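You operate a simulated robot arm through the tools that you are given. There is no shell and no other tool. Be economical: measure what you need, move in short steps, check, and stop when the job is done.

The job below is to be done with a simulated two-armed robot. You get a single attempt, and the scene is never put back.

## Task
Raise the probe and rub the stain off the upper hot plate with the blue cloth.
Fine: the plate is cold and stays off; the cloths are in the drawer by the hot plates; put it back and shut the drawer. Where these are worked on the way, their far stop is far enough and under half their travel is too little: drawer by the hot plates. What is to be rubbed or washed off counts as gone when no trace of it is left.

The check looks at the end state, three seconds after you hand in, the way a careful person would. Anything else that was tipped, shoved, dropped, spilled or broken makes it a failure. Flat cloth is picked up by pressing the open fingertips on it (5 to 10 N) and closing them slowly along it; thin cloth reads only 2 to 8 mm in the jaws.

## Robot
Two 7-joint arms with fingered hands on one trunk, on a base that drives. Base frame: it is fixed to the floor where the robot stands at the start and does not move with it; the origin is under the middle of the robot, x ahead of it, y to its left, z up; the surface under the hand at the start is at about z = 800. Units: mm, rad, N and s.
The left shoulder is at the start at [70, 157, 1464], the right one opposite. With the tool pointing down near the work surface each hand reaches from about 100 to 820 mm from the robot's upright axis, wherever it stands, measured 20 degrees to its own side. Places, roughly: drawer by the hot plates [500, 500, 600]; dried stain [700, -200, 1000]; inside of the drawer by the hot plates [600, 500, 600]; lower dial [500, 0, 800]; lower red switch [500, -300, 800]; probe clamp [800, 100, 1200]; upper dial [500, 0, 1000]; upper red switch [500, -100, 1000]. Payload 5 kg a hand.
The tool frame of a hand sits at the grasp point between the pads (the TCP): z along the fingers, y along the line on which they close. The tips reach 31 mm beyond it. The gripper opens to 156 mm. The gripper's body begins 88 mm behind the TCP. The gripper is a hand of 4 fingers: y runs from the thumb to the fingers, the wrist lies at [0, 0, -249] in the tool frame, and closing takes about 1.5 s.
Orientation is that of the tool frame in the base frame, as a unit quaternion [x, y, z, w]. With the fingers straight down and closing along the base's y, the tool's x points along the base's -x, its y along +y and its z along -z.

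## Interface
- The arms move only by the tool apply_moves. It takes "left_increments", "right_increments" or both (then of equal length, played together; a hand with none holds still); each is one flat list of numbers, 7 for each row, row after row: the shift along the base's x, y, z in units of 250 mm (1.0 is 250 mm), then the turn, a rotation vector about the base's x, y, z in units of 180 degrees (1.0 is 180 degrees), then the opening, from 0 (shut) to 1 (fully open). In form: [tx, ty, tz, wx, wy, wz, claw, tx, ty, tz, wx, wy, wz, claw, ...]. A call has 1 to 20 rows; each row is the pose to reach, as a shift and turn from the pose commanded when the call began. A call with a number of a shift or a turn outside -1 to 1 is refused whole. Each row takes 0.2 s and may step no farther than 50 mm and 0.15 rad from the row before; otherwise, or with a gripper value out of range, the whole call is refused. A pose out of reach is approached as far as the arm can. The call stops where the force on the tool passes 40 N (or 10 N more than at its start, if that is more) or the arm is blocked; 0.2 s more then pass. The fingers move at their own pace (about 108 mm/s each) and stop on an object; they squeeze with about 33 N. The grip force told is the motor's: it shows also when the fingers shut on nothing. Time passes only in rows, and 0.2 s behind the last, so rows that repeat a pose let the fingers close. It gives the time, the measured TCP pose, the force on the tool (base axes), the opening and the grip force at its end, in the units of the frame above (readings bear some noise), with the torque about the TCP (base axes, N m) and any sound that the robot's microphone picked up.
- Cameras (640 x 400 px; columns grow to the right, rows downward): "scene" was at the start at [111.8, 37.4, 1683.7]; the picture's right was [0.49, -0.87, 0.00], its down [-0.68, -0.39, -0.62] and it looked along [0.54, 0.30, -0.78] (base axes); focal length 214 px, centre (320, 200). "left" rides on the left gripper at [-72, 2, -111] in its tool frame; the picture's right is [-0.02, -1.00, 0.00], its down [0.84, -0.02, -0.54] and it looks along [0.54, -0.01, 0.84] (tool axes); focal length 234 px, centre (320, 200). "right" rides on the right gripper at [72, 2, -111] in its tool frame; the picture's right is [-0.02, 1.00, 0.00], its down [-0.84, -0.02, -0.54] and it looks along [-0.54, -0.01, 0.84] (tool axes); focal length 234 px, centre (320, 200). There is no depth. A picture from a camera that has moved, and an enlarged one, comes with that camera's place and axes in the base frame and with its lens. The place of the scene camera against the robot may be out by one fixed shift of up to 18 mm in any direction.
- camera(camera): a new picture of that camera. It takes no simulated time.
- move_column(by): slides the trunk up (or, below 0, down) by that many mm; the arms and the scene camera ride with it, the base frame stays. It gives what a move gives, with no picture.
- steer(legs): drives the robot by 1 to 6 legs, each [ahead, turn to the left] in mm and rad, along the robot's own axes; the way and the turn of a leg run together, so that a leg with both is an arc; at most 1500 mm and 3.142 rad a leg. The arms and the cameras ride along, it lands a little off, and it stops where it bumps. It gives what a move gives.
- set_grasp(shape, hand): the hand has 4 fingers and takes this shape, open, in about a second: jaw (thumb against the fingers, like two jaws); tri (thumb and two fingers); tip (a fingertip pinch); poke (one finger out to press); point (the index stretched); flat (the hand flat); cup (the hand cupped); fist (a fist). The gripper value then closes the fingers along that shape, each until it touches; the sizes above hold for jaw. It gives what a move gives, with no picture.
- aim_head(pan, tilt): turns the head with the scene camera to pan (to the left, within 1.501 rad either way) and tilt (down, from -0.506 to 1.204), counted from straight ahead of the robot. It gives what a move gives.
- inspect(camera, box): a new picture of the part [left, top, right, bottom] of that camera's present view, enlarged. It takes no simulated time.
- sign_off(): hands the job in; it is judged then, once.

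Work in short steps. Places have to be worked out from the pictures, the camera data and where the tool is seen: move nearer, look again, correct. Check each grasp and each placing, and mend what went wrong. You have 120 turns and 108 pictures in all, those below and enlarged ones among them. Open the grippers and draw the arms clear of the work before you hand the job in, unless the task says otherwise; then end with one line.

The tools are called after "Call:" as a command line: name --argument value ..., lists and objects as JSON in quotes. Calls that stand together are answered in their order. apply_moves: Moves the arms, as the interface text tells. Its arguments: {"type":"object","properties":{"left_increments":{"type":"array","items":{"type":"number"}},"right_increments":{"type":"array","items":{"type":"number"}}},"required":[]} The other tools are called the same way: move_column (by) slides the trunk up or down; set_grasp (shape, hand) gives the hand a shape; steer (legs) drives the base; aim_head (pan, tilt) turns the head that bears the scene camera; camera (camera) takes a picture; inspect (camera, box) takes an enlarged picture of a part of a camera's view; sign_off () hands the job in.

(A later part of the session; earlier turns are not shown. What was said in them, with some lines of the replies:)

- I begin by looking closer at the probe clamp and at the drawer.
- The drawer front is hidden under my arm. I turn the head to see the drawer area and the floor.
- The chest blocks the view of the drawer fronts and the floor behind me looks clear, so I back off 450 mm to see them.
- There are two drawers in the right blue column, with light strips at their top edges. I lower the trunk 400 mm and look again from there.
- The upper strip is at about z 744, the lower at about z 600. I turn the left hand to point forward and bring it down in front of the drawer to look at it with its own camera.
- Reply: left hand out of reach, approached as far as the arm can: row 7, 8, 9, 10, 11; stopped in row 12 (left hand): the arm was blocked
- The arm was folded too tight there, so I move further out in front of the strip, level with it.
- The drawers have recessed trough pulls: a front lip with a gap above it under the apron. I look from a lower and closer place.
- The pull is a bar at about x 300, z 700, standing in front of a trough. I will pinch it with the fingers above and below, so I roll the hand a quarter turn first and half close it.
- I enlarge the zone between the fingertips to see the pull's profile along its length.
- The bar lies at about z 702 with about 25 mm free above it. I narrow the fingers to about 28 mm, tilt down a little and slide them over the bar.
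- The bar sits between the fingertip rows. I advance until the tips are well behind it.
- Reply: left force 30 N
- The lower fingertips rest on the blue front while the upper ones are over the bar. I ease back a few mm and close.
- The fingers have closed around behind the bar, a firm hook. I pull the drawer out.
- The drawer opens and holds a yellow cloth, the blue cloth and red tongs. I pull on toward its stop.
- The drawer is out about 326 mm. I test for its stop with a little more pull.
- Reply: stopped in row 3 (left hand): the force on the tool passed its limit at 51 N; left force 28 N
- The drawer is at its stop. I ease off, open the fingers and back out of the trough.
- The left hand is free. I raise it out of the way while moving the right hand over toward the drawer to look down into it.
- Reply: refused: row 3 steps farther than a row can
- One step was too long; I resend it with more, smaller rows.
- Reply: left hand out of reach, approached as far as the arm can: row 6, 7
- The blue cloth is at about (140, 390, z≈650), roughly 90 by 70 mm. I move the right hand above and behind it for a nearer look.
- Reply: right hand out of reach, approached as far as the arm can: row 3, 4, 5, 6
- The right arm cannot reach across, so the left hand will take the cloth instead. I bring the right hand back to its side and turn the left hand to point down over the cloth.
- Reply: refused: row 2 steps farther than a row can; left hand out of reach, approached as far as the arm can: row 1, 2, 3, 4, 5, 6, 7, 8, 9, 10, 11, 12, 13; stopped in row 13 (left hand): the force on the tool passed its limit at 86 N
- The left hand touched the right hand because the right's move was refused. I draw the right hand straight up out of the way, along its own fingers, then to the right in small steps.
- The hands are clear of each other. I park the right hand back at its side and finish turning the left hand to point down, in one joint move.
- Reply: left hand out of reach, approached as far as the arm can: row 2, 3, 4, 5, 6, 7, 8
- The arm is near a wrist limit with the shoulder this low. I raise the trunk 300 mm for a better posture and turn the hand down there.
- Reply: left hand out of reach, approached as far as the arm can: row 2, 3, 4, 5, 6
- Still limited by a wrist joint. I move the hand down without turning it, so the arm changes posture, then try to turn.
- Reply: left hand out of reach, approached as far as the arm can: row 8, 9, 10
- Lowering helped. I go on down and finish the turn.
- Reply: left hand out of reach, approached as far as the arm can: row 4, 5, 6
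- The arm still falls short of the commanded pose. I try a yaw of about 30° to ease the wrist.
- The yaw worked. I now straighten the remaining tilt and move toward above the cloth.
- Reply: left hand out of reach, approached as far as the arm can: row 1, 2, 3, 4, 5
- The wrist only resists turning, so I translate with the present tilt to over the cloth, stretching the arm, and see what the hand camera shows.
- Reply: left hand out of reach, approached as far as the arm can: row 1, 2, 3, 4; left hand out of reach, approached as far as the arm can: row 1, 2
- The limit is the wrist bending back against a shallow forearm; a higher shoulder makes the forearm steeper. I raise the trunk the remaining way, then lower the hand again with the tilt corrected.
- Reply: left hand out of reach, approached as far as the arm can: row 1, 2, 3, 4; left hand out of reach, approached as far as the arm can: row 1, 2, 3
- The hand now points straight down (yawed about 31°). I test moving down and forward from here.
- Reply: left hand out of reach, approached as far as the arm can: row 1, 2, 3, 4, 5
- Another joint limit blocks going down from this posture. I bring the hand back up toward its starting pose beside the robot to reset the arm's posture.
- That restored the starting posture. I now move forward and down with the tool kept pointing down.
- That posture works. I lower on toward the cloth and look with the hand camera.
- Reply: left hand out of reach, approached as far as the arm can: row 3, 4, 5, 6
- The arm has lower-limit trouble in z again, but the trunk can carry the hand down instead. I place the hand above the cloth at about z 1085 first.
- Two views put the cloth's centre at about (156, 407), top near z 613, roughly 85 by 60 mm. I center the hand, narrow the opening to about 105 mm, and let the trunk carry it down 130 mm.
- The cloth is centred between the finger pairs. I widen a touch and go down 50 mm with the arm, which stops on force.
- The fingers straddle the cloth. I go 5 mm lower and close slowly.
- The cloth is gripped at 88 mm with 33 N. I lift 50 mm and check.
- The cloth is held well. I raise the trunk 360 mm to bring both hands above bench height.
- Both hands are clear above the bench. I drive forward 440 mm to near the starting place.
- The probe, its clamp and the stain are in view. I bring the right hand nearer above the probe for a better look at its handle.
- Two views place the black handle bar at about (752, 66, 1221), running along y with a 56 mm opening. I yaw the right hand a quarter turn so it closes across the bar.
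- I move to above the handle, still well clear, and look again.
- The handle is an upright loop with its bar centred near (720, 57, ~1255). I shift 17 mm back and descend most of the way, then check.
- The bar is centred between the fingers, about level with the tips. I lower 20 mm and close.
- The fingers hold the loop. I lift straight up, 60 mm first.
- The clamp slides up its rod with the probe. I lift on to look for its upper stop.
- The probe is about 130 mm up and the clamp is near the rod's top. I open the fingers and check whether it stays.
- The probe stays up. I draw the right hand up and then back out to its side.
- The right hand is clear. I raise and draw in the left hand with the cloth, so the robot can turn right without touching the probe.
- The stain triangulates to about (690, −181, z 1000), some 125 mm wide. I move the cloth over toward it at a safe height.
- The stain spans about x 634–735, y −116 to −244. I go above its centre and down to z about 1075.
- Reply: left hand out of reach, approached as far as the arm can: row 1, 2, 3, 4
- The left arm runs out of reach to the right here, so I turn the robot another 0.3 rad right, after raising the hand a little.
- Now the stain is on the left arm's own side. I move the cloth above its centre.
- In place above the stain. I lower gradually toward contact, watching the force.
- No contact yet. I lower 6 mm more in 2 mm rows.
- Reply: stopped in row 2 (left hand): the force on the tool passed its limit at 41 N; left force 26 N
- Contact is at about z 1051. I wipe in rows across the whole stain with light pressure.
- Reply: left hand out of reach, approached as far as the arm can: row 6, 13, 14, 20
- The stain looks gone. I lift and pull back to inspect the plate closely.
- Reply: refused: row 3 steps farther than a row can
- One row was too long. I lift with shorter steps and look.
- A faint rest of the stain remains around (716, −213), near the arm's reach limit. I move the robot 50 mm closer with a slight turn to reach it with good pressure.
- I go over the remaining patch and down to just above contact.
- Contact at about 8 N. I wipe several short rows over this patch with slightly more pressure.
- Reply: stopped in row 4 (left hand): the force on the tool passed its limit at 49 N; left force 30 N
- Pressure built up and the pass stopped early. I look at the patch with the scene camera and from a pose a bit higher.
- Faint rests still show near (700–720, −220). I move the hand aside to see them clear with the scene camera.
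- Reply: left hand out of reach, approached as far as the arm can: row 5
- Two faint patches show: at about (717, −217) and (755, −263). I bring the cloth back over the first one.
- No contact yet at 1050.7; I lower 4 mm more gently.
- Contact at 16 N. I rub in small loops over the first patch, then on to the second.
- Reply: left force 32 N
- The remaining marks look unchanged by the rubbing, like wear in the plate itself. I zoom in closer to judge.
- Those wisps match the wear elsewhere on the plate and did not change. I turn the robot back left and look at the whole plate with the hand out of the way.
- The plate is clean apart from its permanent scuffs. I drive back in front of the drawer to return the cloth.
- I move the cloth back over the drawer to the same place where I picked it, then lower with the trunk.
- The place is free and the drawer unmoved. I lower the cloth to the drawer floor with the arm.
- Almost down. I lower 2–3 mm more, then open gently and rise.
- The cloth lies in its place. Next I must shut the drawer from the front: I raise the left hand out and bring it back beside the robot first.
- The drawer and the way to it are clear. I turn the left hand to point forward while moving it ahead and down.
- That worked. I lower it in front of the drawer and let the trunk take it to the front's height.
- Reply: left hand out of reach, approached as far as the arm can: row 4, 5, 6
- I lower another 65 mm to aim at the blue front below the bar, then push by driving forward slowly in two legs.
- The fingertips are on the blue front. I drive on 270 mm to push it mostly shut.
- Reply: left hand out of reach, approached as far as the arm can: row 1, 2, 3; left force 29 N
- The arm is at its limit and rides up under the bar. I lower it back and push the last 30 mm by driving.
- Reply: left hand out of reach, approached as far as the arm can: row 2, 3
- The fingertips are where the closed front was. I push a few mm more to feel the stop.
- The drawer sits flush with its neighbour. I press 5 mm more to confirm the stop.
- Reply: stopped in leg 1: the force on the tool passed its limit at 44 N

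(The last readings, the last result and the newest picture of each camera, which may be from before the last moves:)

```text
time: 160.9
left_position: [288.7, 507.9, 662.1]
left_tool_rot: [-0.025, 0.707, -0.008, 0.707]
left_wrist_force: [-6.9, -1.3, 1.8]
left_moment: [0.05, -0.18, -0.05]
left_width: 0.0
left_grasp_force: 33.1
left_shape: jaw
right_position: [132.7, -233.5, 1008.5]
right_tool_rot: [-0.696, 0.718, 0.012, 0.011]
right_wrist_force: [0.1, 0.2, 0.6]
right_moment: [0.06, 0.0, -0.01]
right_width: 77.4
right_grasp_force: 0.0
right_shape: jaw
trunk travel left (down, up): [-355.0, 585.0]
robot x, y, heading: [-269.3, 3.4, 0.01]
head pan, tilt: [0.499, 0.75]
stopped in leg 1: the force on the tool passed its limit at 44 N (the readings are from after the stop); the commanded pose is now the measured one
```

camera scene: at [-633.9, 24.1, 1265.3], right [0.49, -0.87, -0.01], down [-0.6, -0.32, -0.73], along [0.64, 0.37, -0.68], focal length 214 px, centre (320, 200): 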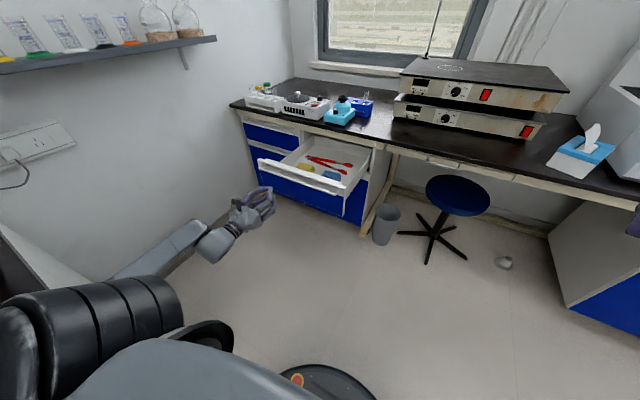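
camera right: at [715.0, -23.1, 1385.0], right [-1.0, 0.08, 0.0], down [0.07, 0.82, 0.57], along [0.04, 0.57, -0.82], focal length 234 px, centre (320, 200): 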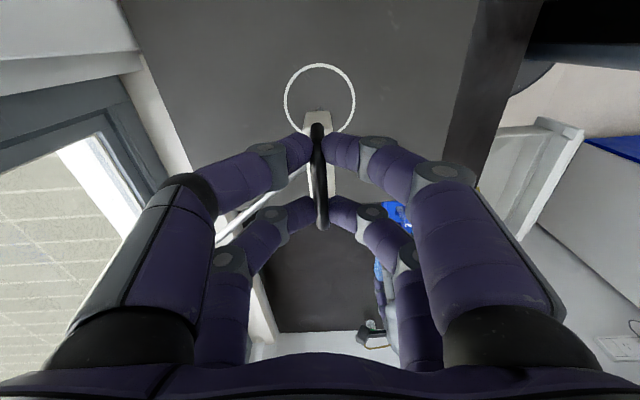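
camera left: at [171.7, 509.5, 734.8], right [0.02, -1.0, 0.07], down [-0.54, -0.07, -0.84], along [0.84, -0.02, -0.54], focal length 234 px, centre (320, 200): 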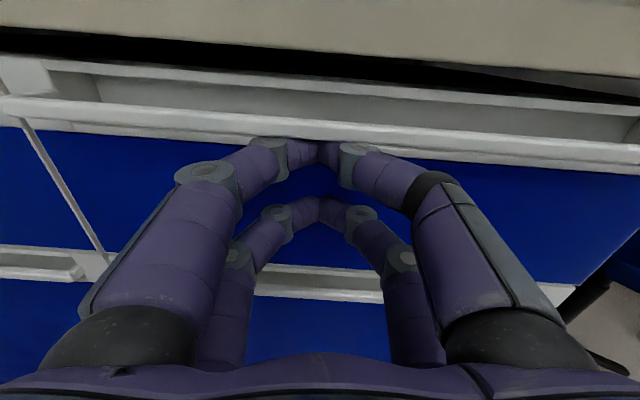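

The stop is felt with 44 N, so the drawer is shut. I back straight off and check the scene, opening the gripper.

Call:
steer --legs '[[-350, 0]]'

Call:
apply_moves --left_increments '[-0.03, 0, 0, 0, 0, 0, 0.5, -0.03, 0, 0, 0, 0, 0, 1, -0.03, 0, 0, 0, 0, 0, 1, -0.03, 0, 0, 0, 0, 0, 1]' --right_increments '[0, 0, 0, 0, 0, 0, 0.7, 0, 0, 0, 0, 0, 0, 1, 0, 0, 0, 0, 0, 0, 1, 0, 0, 0, 0, 0, 0, 1]'

Call:
move_column --by 400

Call:
aim_head --pan 0.4 --tilt 0.6

Call:
camera --camera "scene"

```text
time: 163.2
left_position: [-61.9, 504.4, 662.1]
left_tool_rot: [-0.026, 0.707, -0.008, 0.707]
left_wrist_force: [-0.4, 0.2, 1.5]
left_moment: [-0.01, 0.01, -0.02]
left_width: 0.0
left_grasp_force: 32.6
left_shape: jaw
right_position: [-219.9, -237.5, 1008.6]
right_tool_rot: [-0.697, 0.717, 0.011, 0.01]
right_wrist_force: [0.1, -0.7, -0.1]
right_moment: [-0.02, -0.04, 0.01]
right_width: 77.1
right_grasp_force: 0.0
right_shape: jaw
trunk travel left (down, up): [-355.0, 585.0]
robot x, y, heading: [-616.0, 2.4, 0.008]
head pan, tilt: [0.499, 0.75]
```

```text
time: 164.2
left_position: [-70.6, 505.9, 662.3]
left_tool_rot: [-0.025, 0.707, -0.008, 0.707]
left_wrist_force: [0.2, 0.5, 0.4]
left_moment: [0.02, -0.03, 0.0]
left_width: 155.8
left_grasp_force: 0.0
left_shape: jaw
right_position: [-219.3, -237.6, 1007.5]
right_tool_rot: [-0.697, 0.717, 0.012, 0.012]
right_wrist_force: [0.1, -0.2, -0.3]
right_moment: [0.03, 0.0, 0.02]
right_width: 155.8
right_grasp_force: 0.0
right_shape: jaw
trunk travel left (down, up): [-355.0, 585.0]
robot x, y, heading: [-619.5, 0.0, 0.009]
head pan, tilt: [0.499, 0.75]
```

```text
time: 165.7
left_position: [-64.4, 515.3, 803.5]
left_tool_rot: [-0.088, 0.665, -0.006, 0.742]
left_wrist_force: [-0.8, 0.6, 0.4]
left_moment: [0.02, 0.07, -0.11]
left_width: 156.1
left_grasp_force: 0.0
left_shape: jaw
right_position: [-219.4, -246.8, 1116.1]
right_tool_rot: [-0.699, 0.715, 0.014, 0.014]
right_wrist_force: [-0.6, 0.7, 0.0]
right_moment: [-0.07, 0.0, -0.02]
right_width: 156.0
right_grasp_force: 0.1
right_shape: jaw
trunk travel left (down, up): [-461.0, 479.0]
robot x, y, heading: [-618.2, 0.2, 0.001]
head pan, tilt: [0.499, 0.75]
stopped: the arm was blocked; the commanded pose is now the measured one
```

```text
time: 166.4
left_position: [-63.0, 531.0, 789.9]
left_tool_rot: [-0.098, 0.664, -0.015, 0.741]
left_wrist_force: [0.3, 0.9, -0.4]
left_moment: [0.03, 0.0, -0.06]
left_width: 156.0
left_grasp_force: 0.0
left_shape: jaw
right_position: [-217.0, -224.3, 1117.8]
right_tool_rot: [-0.699, 0.715, 0.008, 0.007]
right_wrist_force: [0.8, 1.5, 1.5]
right_moment: [-0.04, 0.04, 0.03]
right_width: 155.9
right_grasp_force: 0.1
right_shape: jaw
trunk travel left (down, up): [-461.0, 479.0]
robot x, y, heading: [-617.0, 1.2, 0.003]
head pan, tilt: [0.4, 0.6]
```

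```text
8 pictures are left
camera scene: at [-489.5, 68.3, 1320.5], right [0.39, -0.92, 0.02], down [-0.52, -0.24, -0.82], along [0.76, 0.31, -0.57], focal length 214 px, centre (320, 200)
```

scene: 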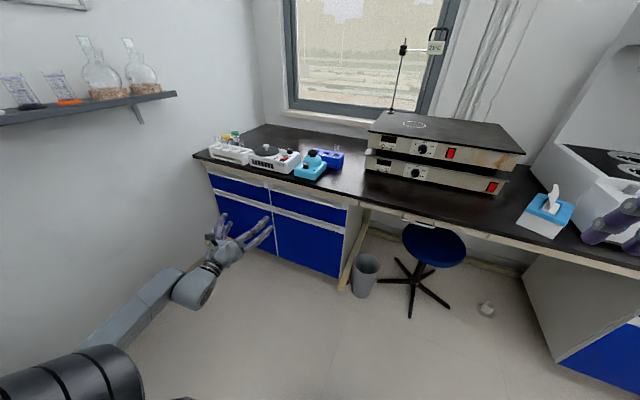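

The trunk rise was blocked on the left side. I look there to see what the left arm met.

Call:
aim_head --pan 1.4 --tilt 0.8

Call:
camera --camera "scene"

```text
time: 167.7
left_position: [-61.9, 506.4, 802.0]
left_tool_rot: [-0.091, 0.663, -0.004, 0.743]
left_wrist_force: [-0.1, -0.4, 0.6]
left_moment: [-0.01, 0.0, 0.03]
left_width: 155.9
left_grasp_force: 0.1
left_shape: jaw
right_position: [-217.7, -256.3, 1109.3]
right_tool_rot: [-0.697, 0.717, 0.017, 0.016]
right_wrist_force: [-0.3, -0.5, -0.6]
right_moment: [0.06, -0.01, 0.02]
right_width: 155.9
right_grasp_force: 0.0
right_shape: jaw
trunk travel left (down, up): [-461.0, 479.0]
robot x, y, heading: [-618.4, -2.1, 0.0]
head pan, tilt: [1.4, 0.799]
```

```text
7 pictures are left
camera scene: at [-557.1, 76.6, 1302.5], right [0.99, -0.17, 0.0], down [-0.12, -0.7, -0.7], along [0.12, 0.69, -0.72], focal length 214 px, centre (320, 200)
```

scene: 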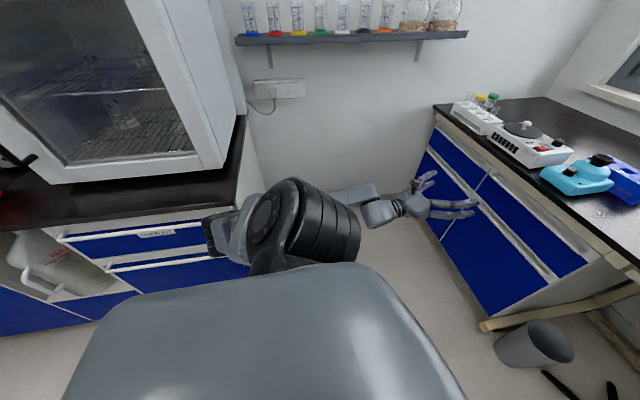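

The left elbow is caught under the edge of the side bench. I lower the trunk again, drive forward away from it, then look.

Call:
move_column --by -110

Call:
steer --legs '[[180, 0]]'

Call:
camera --camera "scene"

```text
time: 169.1
left_position: [-62.0, 508.6, 689.8]
left_tool_rot: [-0.09, 0.663, -0.006, 0.743]
left_wrist_force: [-0.6, 0.1, 0.2]
left_moment: [-0.01, 0.0, 0.02]
left_width: 155.9
left_grasp_force: 0.0
left_shape: jaw
right_position: [-218.3, -253.3, 999.3]
right_tool_rot: [-0.697, 0.717, 0.017, 0.016]
right_wrist_force: [0.5, 0.6, 0.1]
right_moment: [0.0, 0.01, -0.03]
right_width: 155.6
right_grasp_force: 0.1
right_shape: jaw
trunk travel left (down, up): [-351.0, 589.0]
robot x, y, heading: [-614.3, 0.5, 0.003]
head pan, tilt: [1.4, 0.799]
```

```text
time: 170.3
left_position: [50.1, 508.5, 688.5]
left_tool_rot: [-0.088, 0.666, -0.007, 0.741]
left_wrist_force: [1.1, -0.2, -0.7]
left_moment: [0.0, -0.07, 0.03]
left_width: 156.1
left_grasp_force: 0.1
left_shape: jaw
right_position: [-105.3, -252.9, 998.8]
right_tool_rot: [-0.696, 0.718, 0.017, 0.015]
right_wrist_force: [2.0, 0.3, 0.2]
right_moment: [0.01, 0.14, -0.01]
right_width: 155.7
right_grasp_force: 0.0
right_shape: jaw
trunk travel left (down, up): [-351.0, 589.0]
robot x, y, heading: [-504.8, -0.6, 0.002]
head pan, tilt: [1.4, 0.799]
stopped in leg 1: the robot was blocked; the commanded pose is now the measured one
```

```text
6 pictures are left
camera scene: at [-441.4, 79.9, 1191.8], right [0.99, -0.17, -0.01], down [-0.12, -0.71, -0.7], along [0.11, 0.69, -0.72], focal length 214 px, centre (320, 200)
```

scene: 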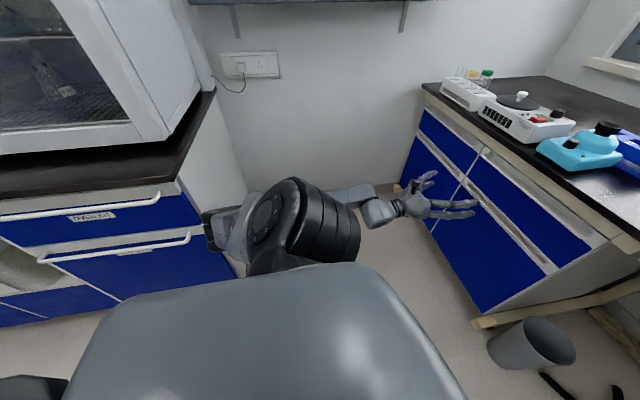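

The robot was blocked again. I enlarge the elbow region to see what holds it.

Call:
inspect --camera "scene" --box '[130, 150, 330, 300]'

```text
2.67 times, centred on (230, 225) of scene
camera zoom: at [-441.4, 79.9, 1191.8], right [0.99, -0.17, -0.01], down [-0.12, -0.71, -0.7], along [0.11, 0.69, -0.72], focal length 572 px, centre (560, 133)
```

zoom: 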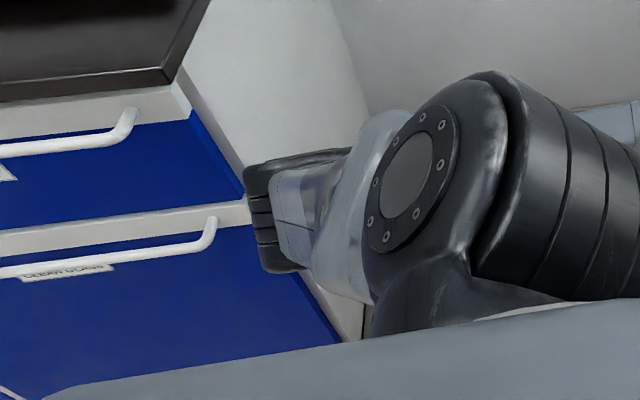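

The left elbow sits at the corner of the side bench. I extend the left hand forward and inward to draw the elbow away from it.

Call:
apply_moves --left_increments '[0.06, -0.05, 0, 0, 0, 0, 0.5, 0.12, -0.12, 0, 0, 0, 0, 0.5, 0.18, -0.2, 0, 0, 0, 0, 0.5, 0.25, -0.3, 0, 0, 0, 0, 0.5, 0.32, -0.4, 0, 0, 0, 0, 0.5, 0.4, -0.5, 0, 0, 0, 0, 0.5]'

Call:
inspect --camera "scene" --box '[100, 100, 420, 300]'

```text
time: 171.7
left_position: [84.5, 472.3, 745.9]
left_tool_rot: [-0.084, 0.667, -0.012, 0.74]
left_wrist_force: [0.4, -0.4, -0.7]
left_moment: [0.02, -0.02, 0.0]
left_width: 78.2
left_grasp_force: 0.1
left_shape: jaw
left hand out of reach, approached as far as the arm can: row 1, 2, 3, 4, 5, 6
right_position: [-111.0, -253.5, 1001.2]
right_tool_rot: [-0.696, 0.718, 0.014, 0.018]
right_wrist_force: [-0.2, 0.3, -0.3]
right_moment: [-0.02, -0.02, 0.02]
right_width: 155.8
right_grasp_force: 0.1
right_shape: jaw
trunk travel left (down, up): [-351.0, 589.0]
robot x, y, heading: [-505.6, -1.8, 0.005]
head pan, tilt: [1.4, 0.799]
```

```text
2.00 times, centred on (260, 200) of scene
camera zoom: at [-447.9, 80.8, 1192.2], right [0.99, -0.17, 0.0], down [-0.12, -0.71, -0.7], along [0.12, 0.69, -0.72], focal length 429 px, centre (440, 200)
```

zoom: 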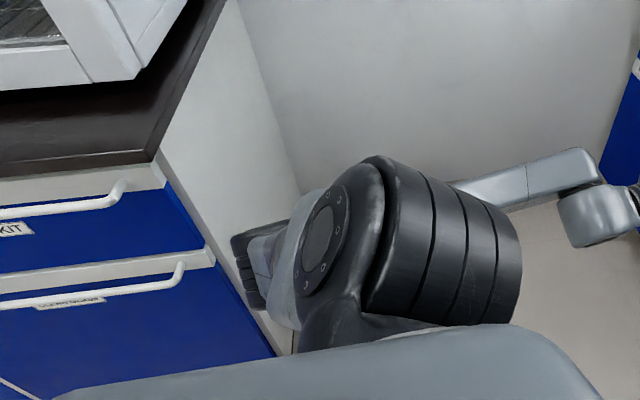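

The elbow has moved in from the corner. I try driving forward 100 mm now.

Call:
steer --legs '[[100, 0]]'

```text
time: 172.9
left_position: [187.3, 473.0, 745.3]
left_tool_rot: [-0.084, 0.667, -0.012, 0.74]
left_wrist_force: [0.3, -0.6, 0.3]
left_moment: [0.0, -0.04, 0.02]
left_width: 78.4
left_grasp_force: 0.0
left_shape: jaw
right_position: [-7.3, -254.4, 1000.8]
right_tool_rot: [-0.696, 0.718, 0.015, 0.017]
right_wrist_force: [-0.4, 0.3, -1.2]
right_moment: [-0.02, 0.08, 0.0]
right_width: 156.2
right_grasp_force: 0.0
right_shape: jaw
trunk travel left (down, up): [-351.0, 589.0]
robot x, y, heading: [-408.4, -1.2, 0.001]
head pan, tilt: [1.4, 0.799]
```

The robot moves freely now. I check the drawer, the bench and the side bench.

Call:
camera --camera "scene"

Call:
aim_head --pan 0.3 --tilt 0.55

Call:
camera --camera "scene"

```text
3 pictures are left
camera scene: at [-343.6, 80.1, 1192.2], right [0.99, -0.17, 0.0], down [-0.12, -0.71, -0.7], along [0.12, 0.69, -0.72], focal length 214 px, centre (320, 200)
```

scene: 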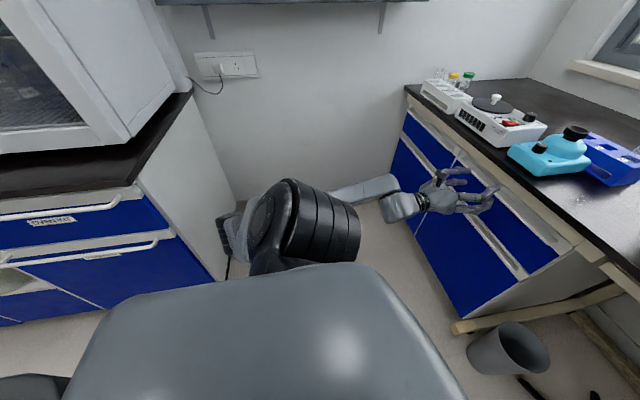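

```text
time: 174.2
left_position: [186.9, 472.8, 747.0]
left_tool_rot: [-0.084, 0.667, -0.012, 0.74]
left_wrist_force: [0.0, -0.2, -0.2]
left_moment: [-0.01, -0.02, -0.01]
left_width: 78.3
left_grasp_force: 0.0
left_shape: jaw
right_position: [-8.8, -254.2, 1001.3]
right_tool_rot: [-0.695, 0.718, 0.013, 0.018]
right_wrist_force: [-0.8, 0.2, 0.0]
right_moment: [0.0, 0.02, 0.0]
right_width: 155.8
right_grasp_force: 0.0
right_shape: jaw
trunk travel left (down, up): [-351.0, 589.0]
robot x, y, heading: [-403.6, 0.8, 0.005]
head pan, tilt: [0.3, 0.55]
```

```text
2 pictures are left
camera scene: at [-273.1, 27.5, 1213.7], right [0.3, -0.95, 0.0], down [-0.5, -0.16, -0.85], along [0.81, 0.26, -0.52], focal length 214 px, centre (320, 200)
```

scene: 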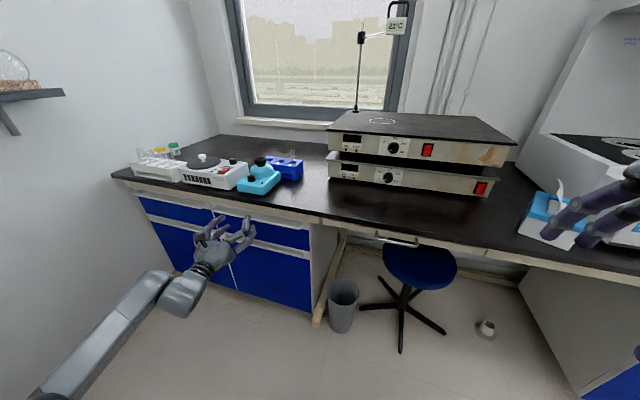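

The drawer is shut, the probe is up, and nothing on the benches looks moved. Both hands are open and touching nothing, so I hand in.

Call:
sign_off

```text
The job is handed in.
```

I raised the probe, rubbed the stain off the upper plate with the blue cloth, put the cloth back in the drawer and shut the drawer. A few faint scuffs remain on the plate. One of them lies where the stain was, but I judged them to be wear in the plate because more rubbing did not change them.
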